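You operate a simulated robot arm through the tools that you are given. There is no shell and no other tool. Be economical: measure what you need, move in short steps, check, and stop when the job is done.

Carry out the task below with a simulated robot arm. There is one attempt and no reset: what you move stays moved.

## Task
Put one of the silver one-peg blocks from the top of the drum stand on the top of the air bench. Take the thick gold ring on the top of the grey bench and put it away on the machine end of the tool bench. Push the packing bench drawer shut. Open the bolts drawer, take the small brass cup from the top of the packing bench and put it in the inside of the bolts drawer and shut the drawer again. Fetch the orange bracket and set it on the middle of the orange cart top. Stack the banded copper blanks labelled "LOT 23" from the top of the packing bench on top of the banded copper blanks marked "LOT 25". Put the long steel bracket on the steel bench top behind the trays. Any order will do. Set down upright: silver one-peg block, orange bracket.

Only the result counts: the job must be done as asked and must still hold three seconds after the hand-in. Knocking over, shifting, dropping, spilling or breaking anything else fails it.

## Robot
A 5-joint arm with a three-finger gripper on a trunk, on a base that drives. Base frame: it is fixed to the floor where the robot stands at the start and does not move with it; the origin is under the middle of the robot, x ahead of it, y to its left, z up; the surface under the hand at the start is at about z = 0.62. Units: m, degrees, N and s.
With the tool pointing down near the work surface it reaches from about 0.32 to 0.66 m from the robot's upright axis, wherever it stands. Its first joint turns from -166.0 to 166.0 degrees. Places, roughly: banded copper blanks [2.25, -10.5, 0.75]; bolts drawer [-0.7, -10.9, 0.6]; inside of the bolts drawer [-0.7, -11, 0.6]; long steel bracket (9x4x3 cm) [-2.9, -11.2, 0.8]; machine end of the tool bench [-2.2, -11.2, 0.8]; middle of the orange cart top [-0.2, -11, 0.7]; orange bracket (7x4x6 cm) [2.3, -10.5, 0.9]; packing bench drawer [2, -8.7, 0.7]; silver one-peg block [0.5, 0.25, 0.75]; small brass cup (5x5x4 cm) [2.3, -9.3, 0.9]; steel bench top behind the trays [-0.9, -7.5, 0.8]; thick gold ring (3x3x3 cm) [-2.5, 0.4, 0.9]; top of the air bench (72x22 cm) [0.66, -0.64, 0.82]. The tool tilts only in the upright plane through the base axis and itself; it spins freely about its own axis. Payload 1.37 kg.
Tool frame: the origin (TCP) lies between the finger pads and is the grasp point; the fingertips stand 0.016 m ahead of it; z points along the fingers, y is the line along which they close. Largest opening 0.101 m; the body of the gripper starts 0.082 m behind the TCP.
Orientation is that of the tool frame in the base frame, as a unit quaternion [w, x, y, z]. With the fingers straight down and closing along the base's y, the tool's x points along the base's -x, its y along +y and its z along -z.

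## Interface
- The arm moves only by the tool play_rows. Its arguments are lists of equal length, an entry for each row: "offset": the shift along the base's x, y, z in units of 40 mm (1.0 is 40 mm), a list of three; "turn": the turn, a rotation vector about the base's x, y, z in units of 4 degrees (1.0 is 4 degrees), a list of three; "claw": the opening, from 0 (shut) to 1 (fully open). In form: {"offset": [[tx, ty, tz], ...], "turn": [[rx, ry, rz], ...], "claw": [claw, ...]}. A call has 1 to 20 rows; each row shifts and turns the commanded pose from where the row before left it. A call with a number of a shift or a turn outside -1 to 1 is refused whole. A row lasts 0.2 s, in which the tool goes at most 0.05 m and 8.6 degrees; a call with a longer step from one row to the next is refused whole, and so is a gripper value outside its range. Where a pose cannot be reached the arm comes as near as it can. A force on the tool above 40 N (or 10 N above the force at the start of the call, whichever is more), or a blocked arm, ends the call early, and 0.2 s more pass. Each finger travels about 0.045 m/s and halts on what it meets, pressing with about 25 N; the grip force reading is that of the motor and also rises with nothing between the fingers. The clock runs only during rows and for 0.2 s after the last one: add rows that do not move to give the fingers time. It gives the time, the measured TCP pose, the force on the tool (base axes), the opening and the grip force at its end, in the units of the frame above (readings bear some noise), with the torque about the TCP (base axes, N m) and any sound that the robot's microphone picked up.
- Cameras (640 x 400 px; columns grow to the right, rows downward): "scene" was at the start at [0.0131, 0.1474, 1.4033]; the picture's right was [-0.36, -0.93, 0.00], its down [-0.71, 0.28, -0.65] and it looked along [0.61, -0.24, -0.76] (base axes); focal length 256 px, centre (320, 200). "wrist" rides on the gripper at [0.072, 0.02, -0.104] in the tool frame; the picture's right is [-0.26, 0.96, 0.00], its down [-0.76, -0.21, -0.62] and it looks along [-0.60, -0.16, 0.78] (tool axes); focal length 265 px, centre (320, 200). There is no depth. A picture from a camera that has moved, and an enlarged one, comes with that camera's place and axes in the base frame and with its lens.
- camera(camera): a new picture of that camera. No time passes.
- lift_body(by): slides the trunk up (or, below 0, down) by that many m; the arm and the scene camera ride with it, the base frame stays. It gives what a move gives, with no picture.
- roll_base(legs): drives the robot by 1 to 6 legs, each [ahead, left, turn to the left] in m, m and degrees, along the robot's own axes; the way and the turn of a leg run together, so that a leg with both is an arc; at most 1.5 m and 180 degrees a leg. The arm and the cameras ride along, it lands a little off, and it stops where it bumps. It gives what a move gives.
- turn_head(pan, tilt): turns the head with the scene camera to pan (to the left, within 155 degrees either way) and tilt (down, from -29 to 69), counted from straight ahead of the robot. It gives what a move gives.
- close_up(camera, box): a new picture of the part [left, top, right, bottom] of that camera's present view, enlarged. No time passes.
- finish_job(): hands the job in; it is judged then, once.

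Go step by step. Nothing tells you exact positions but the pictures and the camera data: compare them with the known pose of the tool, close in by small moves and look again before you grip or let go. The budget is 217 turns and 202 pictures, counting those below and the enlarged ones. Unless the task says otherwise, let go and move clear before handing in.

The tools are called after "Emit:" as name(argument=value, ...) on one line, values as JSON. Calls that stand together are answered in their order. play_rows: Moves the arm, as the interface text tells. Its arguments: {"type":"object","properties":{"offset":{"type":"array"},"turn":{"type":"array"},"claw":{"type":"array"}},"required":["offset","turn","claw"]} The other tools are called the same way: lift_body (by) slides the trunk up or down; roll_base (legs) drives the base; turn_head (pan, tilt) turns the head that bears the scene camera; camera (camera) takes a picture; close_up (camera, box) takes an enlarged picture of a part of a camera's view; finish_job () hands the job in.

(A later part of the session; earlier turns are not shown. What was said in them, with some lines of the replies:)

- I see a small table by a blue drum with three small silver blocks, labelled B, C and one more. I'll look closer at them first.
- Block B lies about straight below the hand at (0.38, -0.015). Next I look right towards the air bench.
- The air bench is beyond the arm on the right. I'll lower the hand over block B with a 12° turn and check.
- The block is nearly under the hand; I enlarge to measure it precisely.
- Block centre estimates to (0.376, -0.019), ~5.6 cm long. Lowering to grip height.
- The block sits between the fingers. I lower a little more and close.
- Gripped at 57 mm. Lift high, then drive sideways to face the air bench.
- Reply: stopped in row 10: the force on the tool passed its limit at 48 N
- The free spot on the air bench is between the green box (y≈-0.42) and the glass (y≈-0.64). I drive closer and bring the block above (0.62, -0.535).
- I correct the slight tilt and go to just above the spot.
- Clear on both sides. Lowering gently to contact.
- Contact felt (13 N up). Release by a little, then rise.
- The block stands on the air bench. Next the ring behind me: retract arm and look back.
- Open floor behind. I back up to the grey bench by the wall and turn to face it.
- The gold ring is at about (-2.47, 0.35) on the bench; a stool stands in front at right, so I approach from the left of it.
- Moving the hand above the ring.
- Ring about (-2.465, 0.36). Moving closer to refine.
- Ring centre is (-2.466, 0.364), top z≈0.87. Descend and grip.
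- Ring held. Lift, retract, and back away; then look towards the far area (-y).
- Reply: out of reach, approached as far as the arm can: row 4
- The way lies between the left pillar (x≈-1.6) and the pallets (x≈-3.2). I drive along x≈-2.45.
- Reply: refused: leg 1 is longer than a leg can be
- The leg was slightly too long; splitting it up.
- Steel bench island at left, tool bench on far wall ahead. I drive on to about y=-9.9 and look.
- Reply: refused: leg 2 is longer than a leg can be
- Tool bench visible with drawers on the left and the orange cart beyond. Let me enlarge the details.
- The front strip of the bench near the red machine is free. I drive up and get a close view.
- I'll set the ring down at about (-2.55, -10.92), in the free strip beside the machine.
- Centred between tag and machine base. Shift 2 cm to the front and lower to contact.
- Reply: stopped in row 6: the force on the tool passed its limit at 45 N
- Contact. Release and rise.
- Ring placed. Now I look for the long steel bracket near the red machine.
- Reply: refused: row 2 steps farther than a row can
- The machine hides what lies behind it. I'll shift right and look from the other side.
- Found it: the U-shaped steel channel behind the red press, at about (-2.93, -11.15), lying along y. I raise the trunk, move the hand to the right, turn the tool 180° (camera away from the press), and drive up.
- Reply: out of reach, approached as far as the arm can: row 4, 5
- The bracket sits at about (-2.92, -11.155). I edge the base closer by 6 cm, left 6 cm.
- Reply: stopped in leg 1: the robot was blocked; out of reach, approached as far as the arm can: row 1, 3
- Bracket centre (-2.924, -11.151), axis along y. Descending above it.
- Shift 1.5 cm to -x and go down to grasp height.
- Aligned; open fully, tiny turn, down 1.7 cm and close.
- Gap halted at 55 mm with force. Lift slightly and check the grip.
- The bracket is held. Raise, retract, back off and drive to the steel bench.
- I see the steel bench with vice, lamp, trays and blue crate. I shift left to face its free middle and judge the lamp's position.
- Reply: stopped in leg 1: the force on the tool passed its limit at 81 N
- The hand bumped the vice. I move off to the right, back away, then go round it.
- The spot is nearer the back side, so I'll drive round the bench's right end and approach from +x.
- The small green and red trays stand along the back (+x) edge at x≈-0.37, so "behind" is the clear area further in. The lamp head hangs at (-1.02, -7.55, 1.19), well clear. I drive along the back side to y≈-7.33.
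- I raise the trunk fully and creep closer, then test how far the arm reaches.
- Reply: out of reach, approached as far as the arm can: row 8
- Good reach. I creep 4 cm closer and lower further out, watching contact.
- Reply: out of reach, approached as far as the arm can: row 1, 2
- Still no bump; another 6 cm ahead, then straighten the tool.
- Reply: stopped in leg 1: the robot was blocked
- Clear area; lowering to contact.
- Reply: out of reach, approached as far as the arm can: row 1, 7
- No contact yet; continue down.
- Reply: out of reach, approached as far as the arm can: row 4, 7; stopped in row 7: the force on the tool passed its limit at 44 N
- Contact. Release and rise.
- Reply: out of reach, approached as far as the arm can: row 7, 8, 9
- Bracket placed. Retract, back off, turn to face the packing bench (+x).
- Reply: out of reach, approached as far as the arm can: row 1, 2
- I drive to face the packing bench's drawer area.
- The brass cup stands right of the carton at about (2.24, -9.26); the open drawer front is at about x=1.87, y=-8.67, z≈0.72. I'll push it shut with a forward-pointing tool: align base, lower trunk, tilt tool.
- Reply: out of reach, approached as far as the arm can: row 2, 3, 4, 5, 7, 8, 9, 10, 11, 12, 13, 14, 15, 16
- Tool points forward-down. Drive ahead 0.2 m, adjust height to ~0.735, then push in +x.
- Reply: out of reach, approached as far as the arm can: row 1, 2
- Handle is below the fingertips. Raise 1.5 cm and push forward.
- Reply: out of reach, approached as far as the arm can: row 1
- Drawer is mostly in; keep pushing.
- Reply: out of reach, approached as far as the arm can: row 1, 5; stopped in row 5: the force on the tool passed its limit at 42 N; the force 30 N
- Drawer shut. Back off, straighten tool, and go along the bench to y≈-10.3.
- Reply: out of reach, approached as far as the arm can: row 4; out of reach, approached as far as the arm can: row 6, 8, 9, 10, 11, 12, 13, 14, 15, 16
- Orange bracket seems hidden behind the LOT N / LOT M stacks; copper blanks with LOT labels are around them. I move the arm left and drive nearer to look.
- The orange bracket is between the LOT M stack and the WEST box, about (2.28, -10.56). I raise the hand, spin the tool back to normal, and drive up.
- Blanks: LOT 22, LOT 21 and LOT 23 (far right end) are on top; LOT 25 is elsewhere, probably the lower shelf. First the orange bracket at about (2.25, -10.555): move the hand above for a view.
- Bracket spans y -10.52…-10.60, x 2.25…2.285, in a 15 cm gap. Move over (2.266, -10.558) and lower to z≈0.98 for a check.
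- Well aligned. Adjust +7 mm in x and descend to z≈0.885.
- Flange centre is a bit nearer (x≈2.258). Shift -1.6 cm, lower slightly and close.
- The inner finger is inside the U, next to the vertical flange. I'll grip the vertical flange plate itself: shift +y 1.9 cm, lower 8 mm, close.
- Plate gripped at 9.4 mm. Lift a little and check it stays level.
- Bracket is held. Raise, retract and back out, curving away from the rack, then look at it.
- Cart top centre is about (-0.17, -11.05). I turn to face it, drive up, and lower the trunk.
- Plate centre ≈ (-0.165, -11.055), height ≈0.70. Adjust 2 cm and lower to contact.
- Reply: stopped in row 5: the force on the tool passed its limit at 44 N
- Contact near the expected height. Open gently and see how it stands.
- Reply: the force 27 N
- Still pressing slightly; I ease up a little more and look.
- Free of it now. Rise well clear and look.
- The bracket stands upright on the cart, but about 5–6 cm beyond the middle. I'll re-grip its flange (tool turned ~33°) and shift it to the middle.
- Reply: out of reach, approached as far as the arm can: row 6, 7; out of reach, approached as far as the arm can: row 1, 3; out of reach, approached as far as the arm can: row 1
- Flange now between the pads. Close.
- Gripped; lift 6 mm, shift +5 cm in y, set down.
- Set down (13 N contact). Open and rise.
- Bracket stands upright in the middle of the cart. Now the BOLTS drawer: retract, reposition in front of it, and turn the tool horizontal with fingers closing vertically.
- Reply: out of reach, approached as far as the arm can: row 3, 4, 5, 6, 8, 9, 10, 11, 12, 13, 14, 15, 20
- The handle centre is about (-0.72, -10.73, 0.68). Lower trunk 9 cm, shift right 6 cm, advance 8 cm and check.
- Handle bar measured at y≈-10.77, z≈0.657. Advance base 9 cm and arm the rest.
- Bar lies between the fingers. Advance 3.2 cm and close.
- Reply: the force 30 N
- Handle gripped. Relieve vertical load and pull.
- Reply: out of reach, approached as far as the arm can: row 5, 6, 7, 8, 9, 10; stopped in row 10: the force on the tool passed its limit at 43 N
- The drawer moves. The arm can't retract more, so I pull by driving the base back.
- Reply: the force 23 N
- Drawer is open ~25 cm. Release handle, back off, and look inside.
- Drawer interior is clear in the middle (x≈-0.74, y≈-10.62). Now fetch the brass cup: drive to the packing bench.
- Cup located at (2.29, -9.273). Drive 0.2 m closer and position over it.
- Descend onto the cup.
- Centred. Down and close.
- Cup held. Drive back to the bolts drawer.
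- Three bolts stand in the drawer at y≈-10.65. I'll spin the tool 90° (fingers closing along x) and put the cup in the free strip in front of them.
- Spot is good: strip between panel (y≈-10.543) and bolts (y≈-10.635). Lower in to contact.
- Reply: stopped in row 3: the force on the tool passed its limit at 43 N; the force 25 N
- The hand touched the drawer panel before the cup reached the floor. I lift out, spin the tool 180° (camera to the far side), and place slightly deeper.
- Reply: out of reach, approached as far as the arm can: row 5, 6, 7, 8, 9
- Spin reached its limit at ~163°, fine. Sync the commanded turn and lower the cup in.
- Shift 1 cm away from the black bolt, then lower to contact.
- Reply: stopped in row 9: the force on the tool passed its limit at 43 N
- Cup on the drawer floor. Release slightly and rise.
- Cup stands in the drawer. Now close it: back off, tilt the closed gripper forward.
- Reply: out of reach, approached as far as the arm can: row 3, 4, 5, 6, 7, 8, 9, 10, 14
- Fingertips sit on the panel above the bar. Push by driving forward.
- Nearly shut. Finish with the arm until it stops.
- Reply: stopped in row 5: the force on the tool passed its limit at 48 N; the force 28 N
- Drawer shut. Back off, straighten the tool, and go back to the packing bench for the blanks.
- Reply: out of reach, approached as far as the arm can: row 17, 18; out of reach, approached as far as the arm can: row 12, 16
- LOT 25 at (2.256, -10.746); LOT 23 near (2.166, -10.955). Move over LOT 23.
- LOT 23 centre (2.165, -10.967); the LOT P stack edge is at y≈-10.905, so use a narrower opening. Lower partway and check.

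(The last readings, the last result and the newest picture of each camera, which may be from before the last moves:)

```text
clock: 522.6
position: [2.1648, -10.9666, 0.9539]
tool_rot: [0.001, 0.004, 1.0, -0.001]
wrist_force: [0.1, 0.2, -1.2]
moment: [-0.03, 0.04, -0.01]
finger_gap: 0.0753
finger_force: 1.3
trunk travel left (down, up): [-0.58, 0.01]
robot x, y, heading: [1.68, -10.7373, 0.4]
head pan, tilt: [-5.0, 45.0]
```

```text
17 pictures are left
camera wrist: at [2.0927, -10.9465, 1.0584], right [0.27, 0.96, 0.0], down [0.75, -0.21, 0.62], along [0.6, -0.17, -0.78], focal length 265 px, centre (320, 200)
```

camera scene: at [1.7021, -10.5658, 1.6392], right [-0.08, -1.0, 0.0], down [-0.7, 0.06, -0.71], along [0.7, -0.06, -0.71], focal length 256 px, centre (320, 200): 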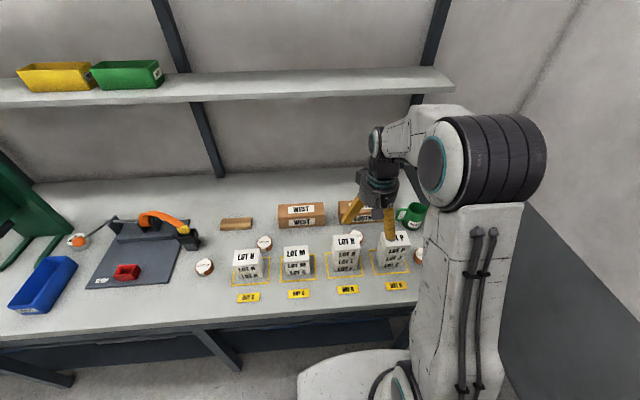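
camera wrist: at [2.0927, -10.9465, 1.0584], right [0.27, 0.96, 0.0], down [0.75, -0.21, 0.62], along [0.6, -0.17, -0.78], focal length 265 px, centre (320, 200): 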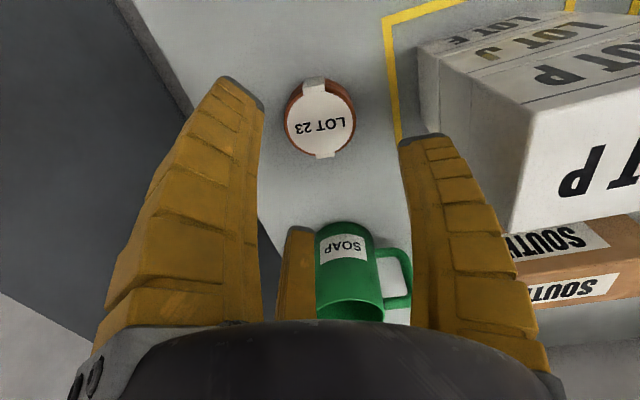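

Aligned. Descend, watching force, then close.

Emit:
play_rows(offset=[[-0.08, -0.03, -0.8], [0, 0, -0.8], [0, 0, -0.6], [0, 0, 0], [0, 0, 0], [0, 0, 0], [0, 0, 0]], turn=[[0, 0, 0], [0, 0, 0], [0, 0, 0], [0, 0, 0], [0, 0, 0], [0, 0, 0], [0, 0, 0]], claw=[0.72, 0.72, 0.72, 0.3, 0.3, 0.3, 0.3])

Emit:
camera(camera="wrist")

```text
clock: 524.2
position: [2.1639, -10.9676, 0.8677]
tool_rot: [0.001, 0.004, 1.0, -0.002]
wrist_force: [0.6, -0.5, 3.5]
moment: [0.09, 0.14, -0.03]
finger_gap: 0.0517
finger_force: 25.5
trunk travel left (down, up): [-0.58, 0.01]
robot x, y, heading: [1.6843, -10.7327, 0.2]
head pan, tilt: [-5.0, 45.0]
```

```text
16 pictures are left
camera wrist: at [2.0899, -10.9478, 0.9717], right [0.27, 0.96, 0.0], down [0.75, -0.21, 0.62], along [0.6, -0.17, -0.78], focal length 265 px, centre (320, 200)
```

wrist: 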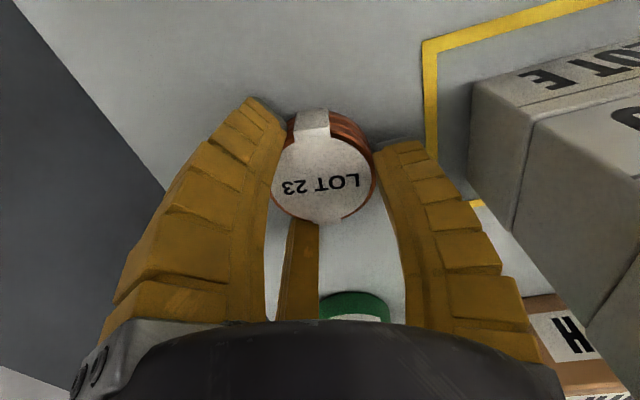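

Gripped. Lift high and move to a viewing pose past LOT 25.

Emit:
play_rows(offset=[[0, 0, 0.5], [0, 0, 1], [0, 0, 1], [0, 0, 1], [0, 0, 1], [0, 0, 1], [0.5, 0.9, 0], [0.5, 0.9, 0], [0.5, 0.9, 0], [0.5, 0.9, 0], [0.5, 0.9, 0], [0.5, 0.9, 0], [0.2, 0.1, -0.5], [0, 0, -0.5]], turn=[[0, 0, 0], [0, 0, 0], [0, 0, 0], [0, 0, 0], [0, 0, 0], [0, 0, 0], [0, 0, 0], [0, 0, 0], [0, 0, 0], [0, 0, 0], [0, 0, 0], [0, 0, 0], [0, 0, 0], [0, 0, 0]], claw=[0.3, 0.3, 0.3, 0.3, 0.3, 0.3, 0.3, 0.3, 0.3, 0.3, 0.3, 0.3, 0.3, 0.3])

Emit:
camera(camera="wrist")

```text
clock: 527.2
position: [2.2898, -10.7471, 1.0466]
tool_rot: [0.002, 0.004, 1.0, 0.0]
wrist_force: [0.6, 0.5, -2.3]
moment: [0.0, -0.01, 0.02]
finger_gap: 0.0507
finger_force: 25.0
trunk travel left (down, up): [-0.58, 0.01]
robot x, y, heading: [1.6811, -10.7329, 0.3]
head pan, tilt: [-5.0, 45.0]
```

```text
15 pictures are left
camera wrist: at [2.2182, -10.727, 1.1503], right [0.27, 0.96, 0.0], down [0.75, -0.21, 0.62], along [0.6, -0.17, -0.78], focal length 265 px, centre (320, 200)
```

wrist: 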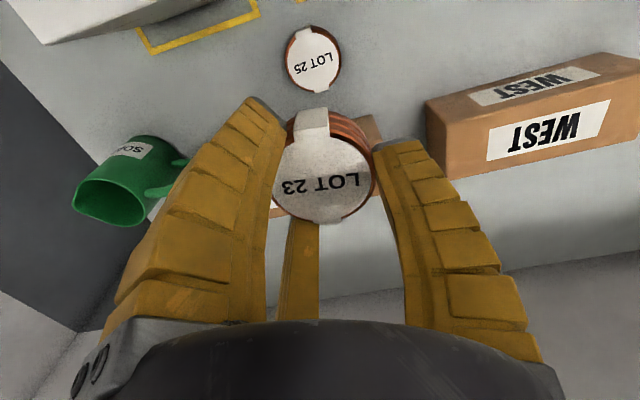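

LOT 25 centre is (2.268, -10.748). I turn the tool 44° to keep the camera clear of the LOT R stack and compensate the blank's offset in the grip.

Emit:
play_rows(offset=[[-0.1, 0.05, 0], [-0.1, 0.05, 0], [-0.1, 0.05, 0], [-0.05, 0.03, 0], [0, 0, 0], [0, 0, 0], [0, 0, 0], [0, 0, 0], [0, 0, 0], [0, 0, -0.8], [0, 0, -0.8], [0, 0, -0.5]], turn=[[0, 0, 1], [0, 0, 1], [0, 0, 1], [0, 0, 1], [0, 0, 1], [0, 0, 1], [0, 0, 1], [0, 0, 1], [0, 0, 1], [0, 0, 1], [0, 0, 1], [0, 0, 0]], claw=[0.3, 0.3, 0.3, 0.3, 0.3, 0.3, 0.3, 0.3, 0.3, 0.3, 0.3, 0.3])

Emit:
camera(camera="wrist")

Emit:
close_up(camera="scene", box=[280, 170, 440, 290])

```text
clock: 529.8
position: [2.2762, -10.7393, 0.963]
tool_rot: [0.002, -0.37, 0.929, -0.001]
wrist_force: [-0.4, -0.7, -1.5]
moment: [0.02, 0.01, 0.01]
finger_gap: 0.0505
finger_force: 24.8
trunk travel left (down, up): [-0.58, 0.01]
robot x, y, heading: [1.6825, -10.7381, -0.0]
head pan, tilt: [-5.0, 45.0]
```

```text
14 pictures are left
camera wrist: at [2.2099, -10.7759, 1.0664], right [-0.47, 0.88, 0.0], down [0.69, 0.37, 0.62], along [0.55, 0.29, -0.78], focal length 265 px, centre (320, 200)
```

wrist: 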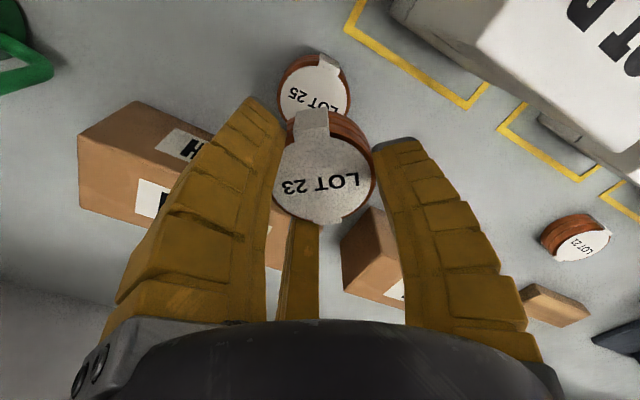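

```text
3.33 times, centred on (360, 230) of scene
camera zoom: at [1.7027, -10.5659, 1.6392], right [-0.08, -1.0, 0.0], down [-0.7, 0.06, -0.71], along [0.7, -0.06, -0.71], focal length 854 px, centre (187, 100)
```

zoom: 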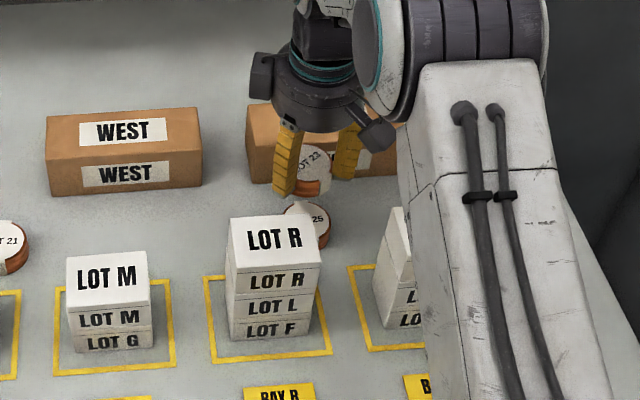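

Nearly centred; shift (+2, -4) mm and lower gently to contact.

Emit:
play_rows(offset=[[0.05, -0.1, -0.5], [0, 0, -0.4], [0, 0, -0.15], [0, 0, -0.12], [0, 0, -0.12], [0, 0, -0.12], [0, 0, -0.12], [0, 0, -0.12]], turn=[[0, 0, 0], [0, 0, 0], [0, 0, 0], [0, 0, 0], [0, 0, 0], [0, 0, 0], [0, 0, 0], [0, 0, 0]], claw=[0.3, 0.3, 0.3, 0.3, 0.3, 0.3, 0.3, 0.3])

Emit:
close_up(camera="scene", box=[310, 190, 410, 265])

```text
clock: 531.6
position: [2.2777, -10.7441, 0.8981]
tool_rot: [0.002, -0.371, 0.929, -0.001]
wrist_force: [0.7, -0.6, -1.5]
moment: [-0.04, 0.03, 0.02]
finger_gap: 0.0504
finger_force: 25.1
trunk travel left (down, up): [-0.58, 0.01]
robot x, y, heading: [1.681, -10.7379, 0.2]
head pan, tilt: [-5.0, 45.0]
```

```text
5.33 times, centred on (360, 228) of scene
camera zoom: at [1.7025, -10.5659, 1.6392], right [-0.08, -1.0, 0.0], down [-0.7, 0.06, -0.71], along [0.7, -0.06, -0.71], focal length 1367 px, centre (107, 53)
```

zoom: 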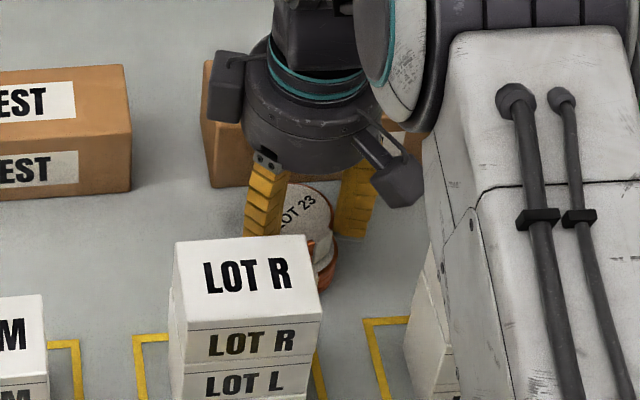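

Close above it; continue in small steps.

Emit:
play_rows(offset=[[0, 0, -0.1], [0, 0, -0.1], [0, 0, -0.1], [0, 0, -0.1], [0, 0, -0.1], [0, 0, -0.1]], turn=[[0, 0, 0], [0, 0, 0], [0, 0, 0], [0, 0, 0], [0, 0, 0], [0, 0, 0]], claw=[0.3, 0.3, 0.3, 0.3, 0.3, 0.3])

Emit:
camera(camera="wrist")

```text
clock: 533.0
position: [2.2784, -10.744, 0.8789]
tool_rot: [0.006, -0.37, 0.929, -0.003]
wrist_force: [-1.9, -3.4, 34.7]
moment: [-0.73, 0.19, -0.11]
finger_gap: 0.0532
finger_force: 25.1
trunk travel left (down, up): [-0.58, 0.01]
robot x, y, heading: [1.6802, -10.7333, 0.3]
head pan, tilt: [-5.0, 45.0]
```

```text
11 pictures are left
camera wrist: at [2.2108, -10.7803, 0.9819], right [-0.47, 0.88, -0.01], down [0.68, 0.37, 0.63], along [0.56, 0.29, -0.78], focal length 265 px, centre (320, 200)
```

wrist: 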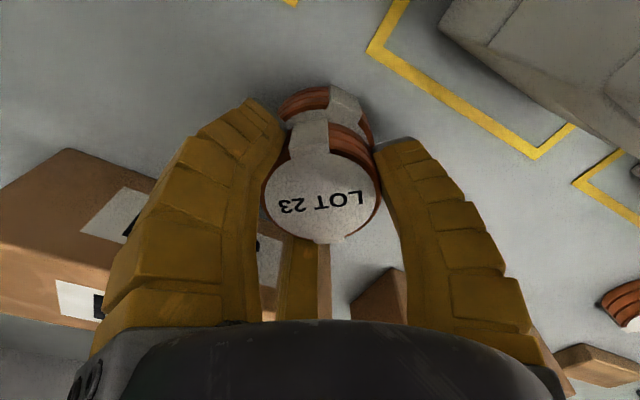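

In contact. Ease off pressure, open and rise.

Emit:
play_rows(offset=[[0, 0, 0.12], [0, 0, 0], [0, 0, 0], [0, 0, 0], [0, 0, 0], [0, 0, 0.3], [0, 0, 0.6], [0, 0, 1], [0, 0, 1], [0, 0, 1]], turn=[[0, 0, 0], [0, 0, 0], [0, 0, 0], [0, 0, 0], [0, 0, 0], [0, 0, 0], [0, 0, 0], [0, 0, 0], [0, 0, 0], [0, 0, 0]], claw=[0.3, 0.75, 0.75, 0.75, 0.75, 0.75, 0.75, 0.75, 0.75, 0.75])

Emit:
close_up(camera="wrist", box=[230, 40, 410, 180])

Emit:
close_up(camera="scene", box=[280, 170, 440, 290])

```text
clock: 535.2
position: [2.2773, -10.7439, 1.0358]
tool_rot: [0.001, -0.37, 0.929, -0.001]
wrist_force: [0.2, -0.5, 0.1]
moment: [0.01, -0.01, 0.01]
finger_gap: 0.0781
finger_force: 1.8
trunk travel left (down, up): [-0.58, 0.01]
robot x, y, heading: [1.6808, -10.7369, -0.1]
head pan, tilt: [-5.0, 45.0]
```

```text
2.86 times, centred on (320, 110) of wrist
camera zoom: at [2.2117, -10.7793, 1.1396], right [-0.47, 0.88, 0.0], down [0.69, 0.37, 0.62], along [0.55, 0.29, -0.78], focal length 758 px, centre (320, 457)
```

zoom: 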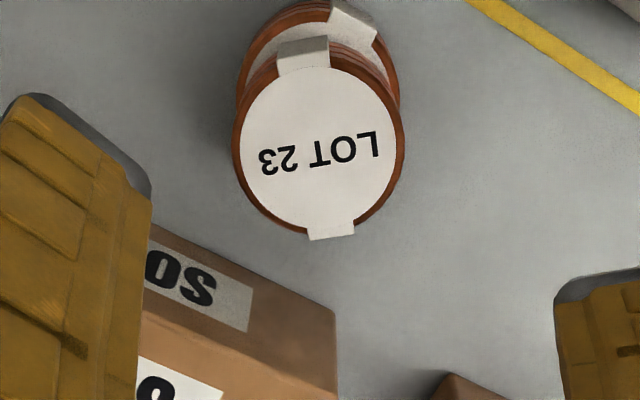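

```text
3.33 times, centred on (360, 230) of scene
camera zoom: at [1.7016, -10.5659, 1.6391], right [-0.08, -1.0, 0.0], down [-0.7, 0.06, -0.71], along [0.7, -0.06, -0.71], focal length 854 px, centre (187, 100)
```

zoom: 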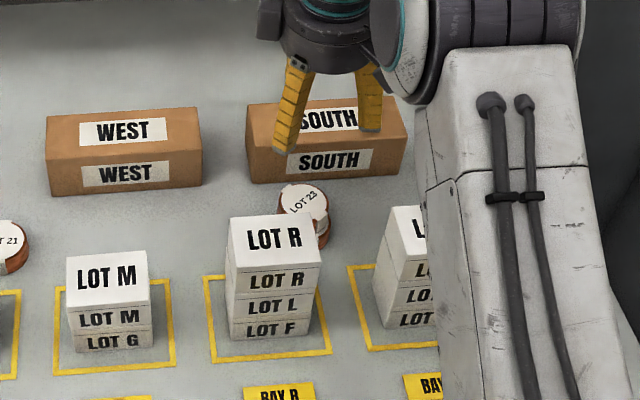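

LOT 23 rests on LOT 25 but about 1 cm off-centre; I re-grip it and shift it to centre.

Emit:
play_rows(offset=[[0, 0, -1], [0, 0, -1], [0, 0, -1], [0, 0, -0.72], [0, 0, 0], [0, 0, 0], [0, 0, 0], [0, 0, 0]], turn=[[0, 0, 0], [0, 0, 0], [0, 0, 0], [0, 0, 0], [0, 0, 0], [0, 0, 0], [0, 0, 0], [0, 0, 0]], claw=[0.75, 0.75, 0.75, 0.75, 0.3, 0.3, 0.3, 0.3])

Emit:
camera(camera="wrist")

```text
clock: 537.0
position: [2.2768, -10.7428, 0.8854]
tool_rot: [0.001, -0.371, 0.929, -0.001]
wrist_force: [-0.5, -0.9, 2.1]
moment: [0.0, 0.1, -0.02]
finger_gap: 0.0514
finger_force: 25.2
trunk travel left (down, up): [-0.58, 0.01]
robot x, y, heading: [1.6814, -10.7326, 0.4]
head pan, tilt: [-5.0, 45.0]
```

```text
8 pictures are left
camera wrist: at [2.2113, -10.7794, 0.9901], right [-0.47, 0.88, 0.0], down [0.69, 0.37, 0.62], along [0.55, 0.29, -0.78], focal length 265 px, centre (320, 200)
```

wrist: 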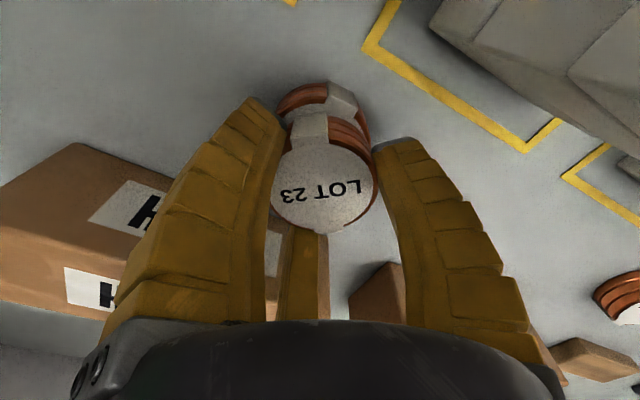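

Emit:
play_rows(offset=[[0, 0, 0.15], [-0.11, -0.06, 0], [-0.11, -0.06, 0], [0, 0, -0.1], [0, 0, -0.1]], turn=[[0, 0, 0], [0, 0, 0], [0, 0, 0], [0, 0, 0], [0, 0, 0]], claw=[0.3, 0.3, 0.3, 0.3, 0.3])

Emit:
close_up(camera="wrist", box=[220, 50, 420, 260])

```text
clock: 538.2
position: [2.2689, -10.7484, 0.8854]
tool_rot: [0.003, -0.37, 0.929, 0.0]
wrist_force: [-2.4, -0.1, 12.0]
moment: [0.04, 0.2, 0.01]
finger_gap: 0.0522
finger_force: 25.2
trunk travel left (down, up): [-0.58, 0.01]
robot x, y, heading: [1.6794, -10.7343, 0.1]
head pan, tilt: [-5.0, 45.0]
```

```text
1.90 times, centred on (320, 155) of wrist
camera zoom: at [2.2026, -10.7848, 0.9896], right [-0.47, 0.88, 0.0], down [0.69, 0.37, 0.62], along [0.55, 0.29, -0.78], focal length 506 px, centre (320, 286)
```

zoom: 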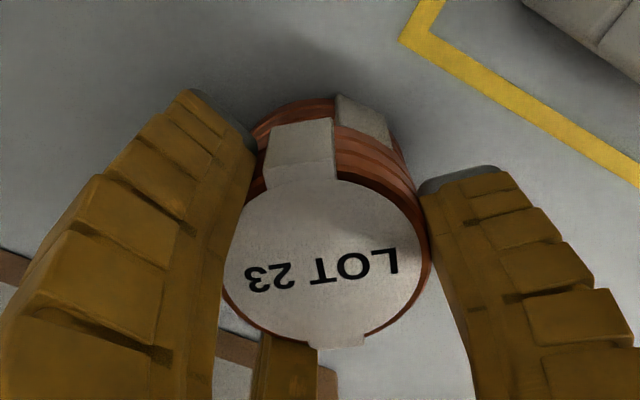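

Now well aligned. Release and rise.

Emit:
play_rows(offset=[[0, 0, 0.05], [0, 0, 0], [0, 0, 0], [0, 0, 0], [0, 0, 0], [0, 0, 0.3], [0, 0, 0.6], [0, 0, 1], [0, 0, 1], [0, 0, 1]], turn=[[0, 0, 0], [0, 0, 0], [0, 0, 0], [0, 0, 0], [0, 0, 0], [0, 0, 0], [0, 0, 0], [0, 0, 0], [0, 0, 0], [0, 0, 0]], claw=[0.3, 0.75, 0.75, 0.75, 0.75, 0.75, 0.75, 0.75, 0.75, 0.75])

Emit:
camera(camera="wrist")

```text
clock: 540.4
position: [2.2695, -10.7494, 1.0417]
tool_rot: [0.0, -0.372, 0.928, 0.0]
wrist_force: [-0.1, 0.8, 0.8]
moment: [0.0, -0.03, -0.01]
finger_gap: 0.0787
finger_force: 2.3
trunk travel left (down, up): [-0.58, 0.01]
robot x, y, heading: [1.6794, -10.7347, 0.0]
head pan, tilt: [-5.0, 45.0]
```

```text
6 pictures are left
camera wrist: at [2.2023, -10.7851, 1.1458], right [-0.47, 0.88, 0.0], down [0.69, 0.37, 0.62], along [0.55, 0.29, -0.78], focal length 265 px, centre (320, 200)
```

wrist: 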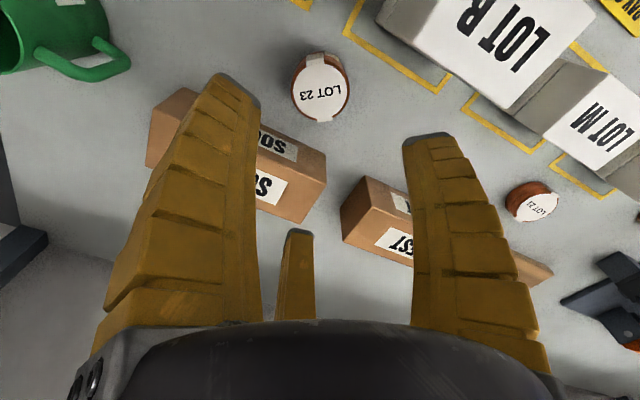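

All items are placed; I retract and back clear before handing in.

Emit:
play_rows(offset=[[0, 0, 1], [0, 0, 0.8], [-0.9, 0, 0], [-0.9, 0, 0], [-0.9, 0, 0], [-0.9, 0, 0]], turn=[[0, 0, 0], [0, 0, 0], [0, 0, 0], [0, 0, 0], [0, 0, 0], [0, 0, 0]], claw=[0.75, 0.75, 0.75, 0.75, 0.75, 0.75])

Emit:
roll_base(legs=[[-0.25, 0.3, 0]])

Emit:
camera(camera="scene")

```text
clock: 541.8
position: [2.1255, -10.7495, 1.114]
tool_rot: [0.002, -0.37, 0.929, -0.001]
wrist_force: [-0.3, -0.1, -0.5]
moment: [0.04, -0.02, 0.03]
finger_gap: 0.0782
finger_force: 1.9
trunk travel left (down, up): [-0.58, 0.01]
robot x, y, heading: [1.6845, -10.7323, -0.1]
head pan, tilt: [-5.0, 45.0]
```

```text
clock: 544.3
position: [1.8738, -10.4496, 1.1144]
tool_rot: [0.001, -0.37, 0.929, -0.001]
wrist_force: [-1.1, -0.4, -0.8]
moment: [-0.03, -0.05, -0.02]
finger_gap: 0.0785
finger_force: 1.8
trunk travel left (down, up): [-0.58, 0.01]
robot x, y, heading: [1.4302, -10.4347, 0.3]
head pan, tilt: [-5.0, 45.0]
```

```text
5 pictures are left
camera scene: at [1.4489, -10.2664, 1.6391], right [-0.08, -1.0, 0.0], down [-0.7, 0.06, -0.71], along [0.7, -0.06, -0.71], focal length 256 px, centre (320, 200)
```

scene: 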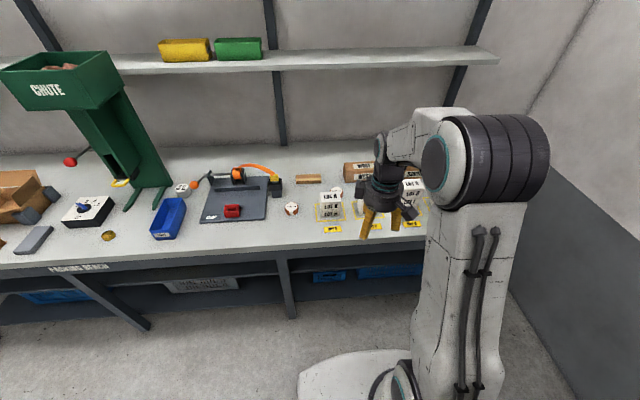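

Everything is in place and the hand is clear, so I am handing in.

Emit:
finish_job()

```text
The job is handed in.
```

I finished and handed in all seven tasks, but the judge's result isn't known yet, and two points below could count against it.

- **Vice bump:** while I carried the long steel bracket past the steel bench, the hand struck the vice at about 81 N. The vice looked unmoved in later pictures, but I did not measure it.
- **Long steel bracket position:** it lies behind the green and red trays at about (-0.79, -7.40). That is roughly 15 cm short of the rough spot given (-0.9, -7.5), because that was as far as the arm could reach.

| Item | Result |
|---|---|
| Silver one-peg block (B) | Upright on the air bench, between the green-striped box and the glass |
| Thick gold ring | On the tool bench, beside the red press |
| Packing bench drawer | Shut |
| Small brass cup | Inside the bolts drawer, drawer shut again |
| Orange bracket | Upright in the middle of the orange cart top |
| LOT 23 blanks | Centred on top of LOT 25 |
| Long steel bracket | On the steel bench, behind the trays |
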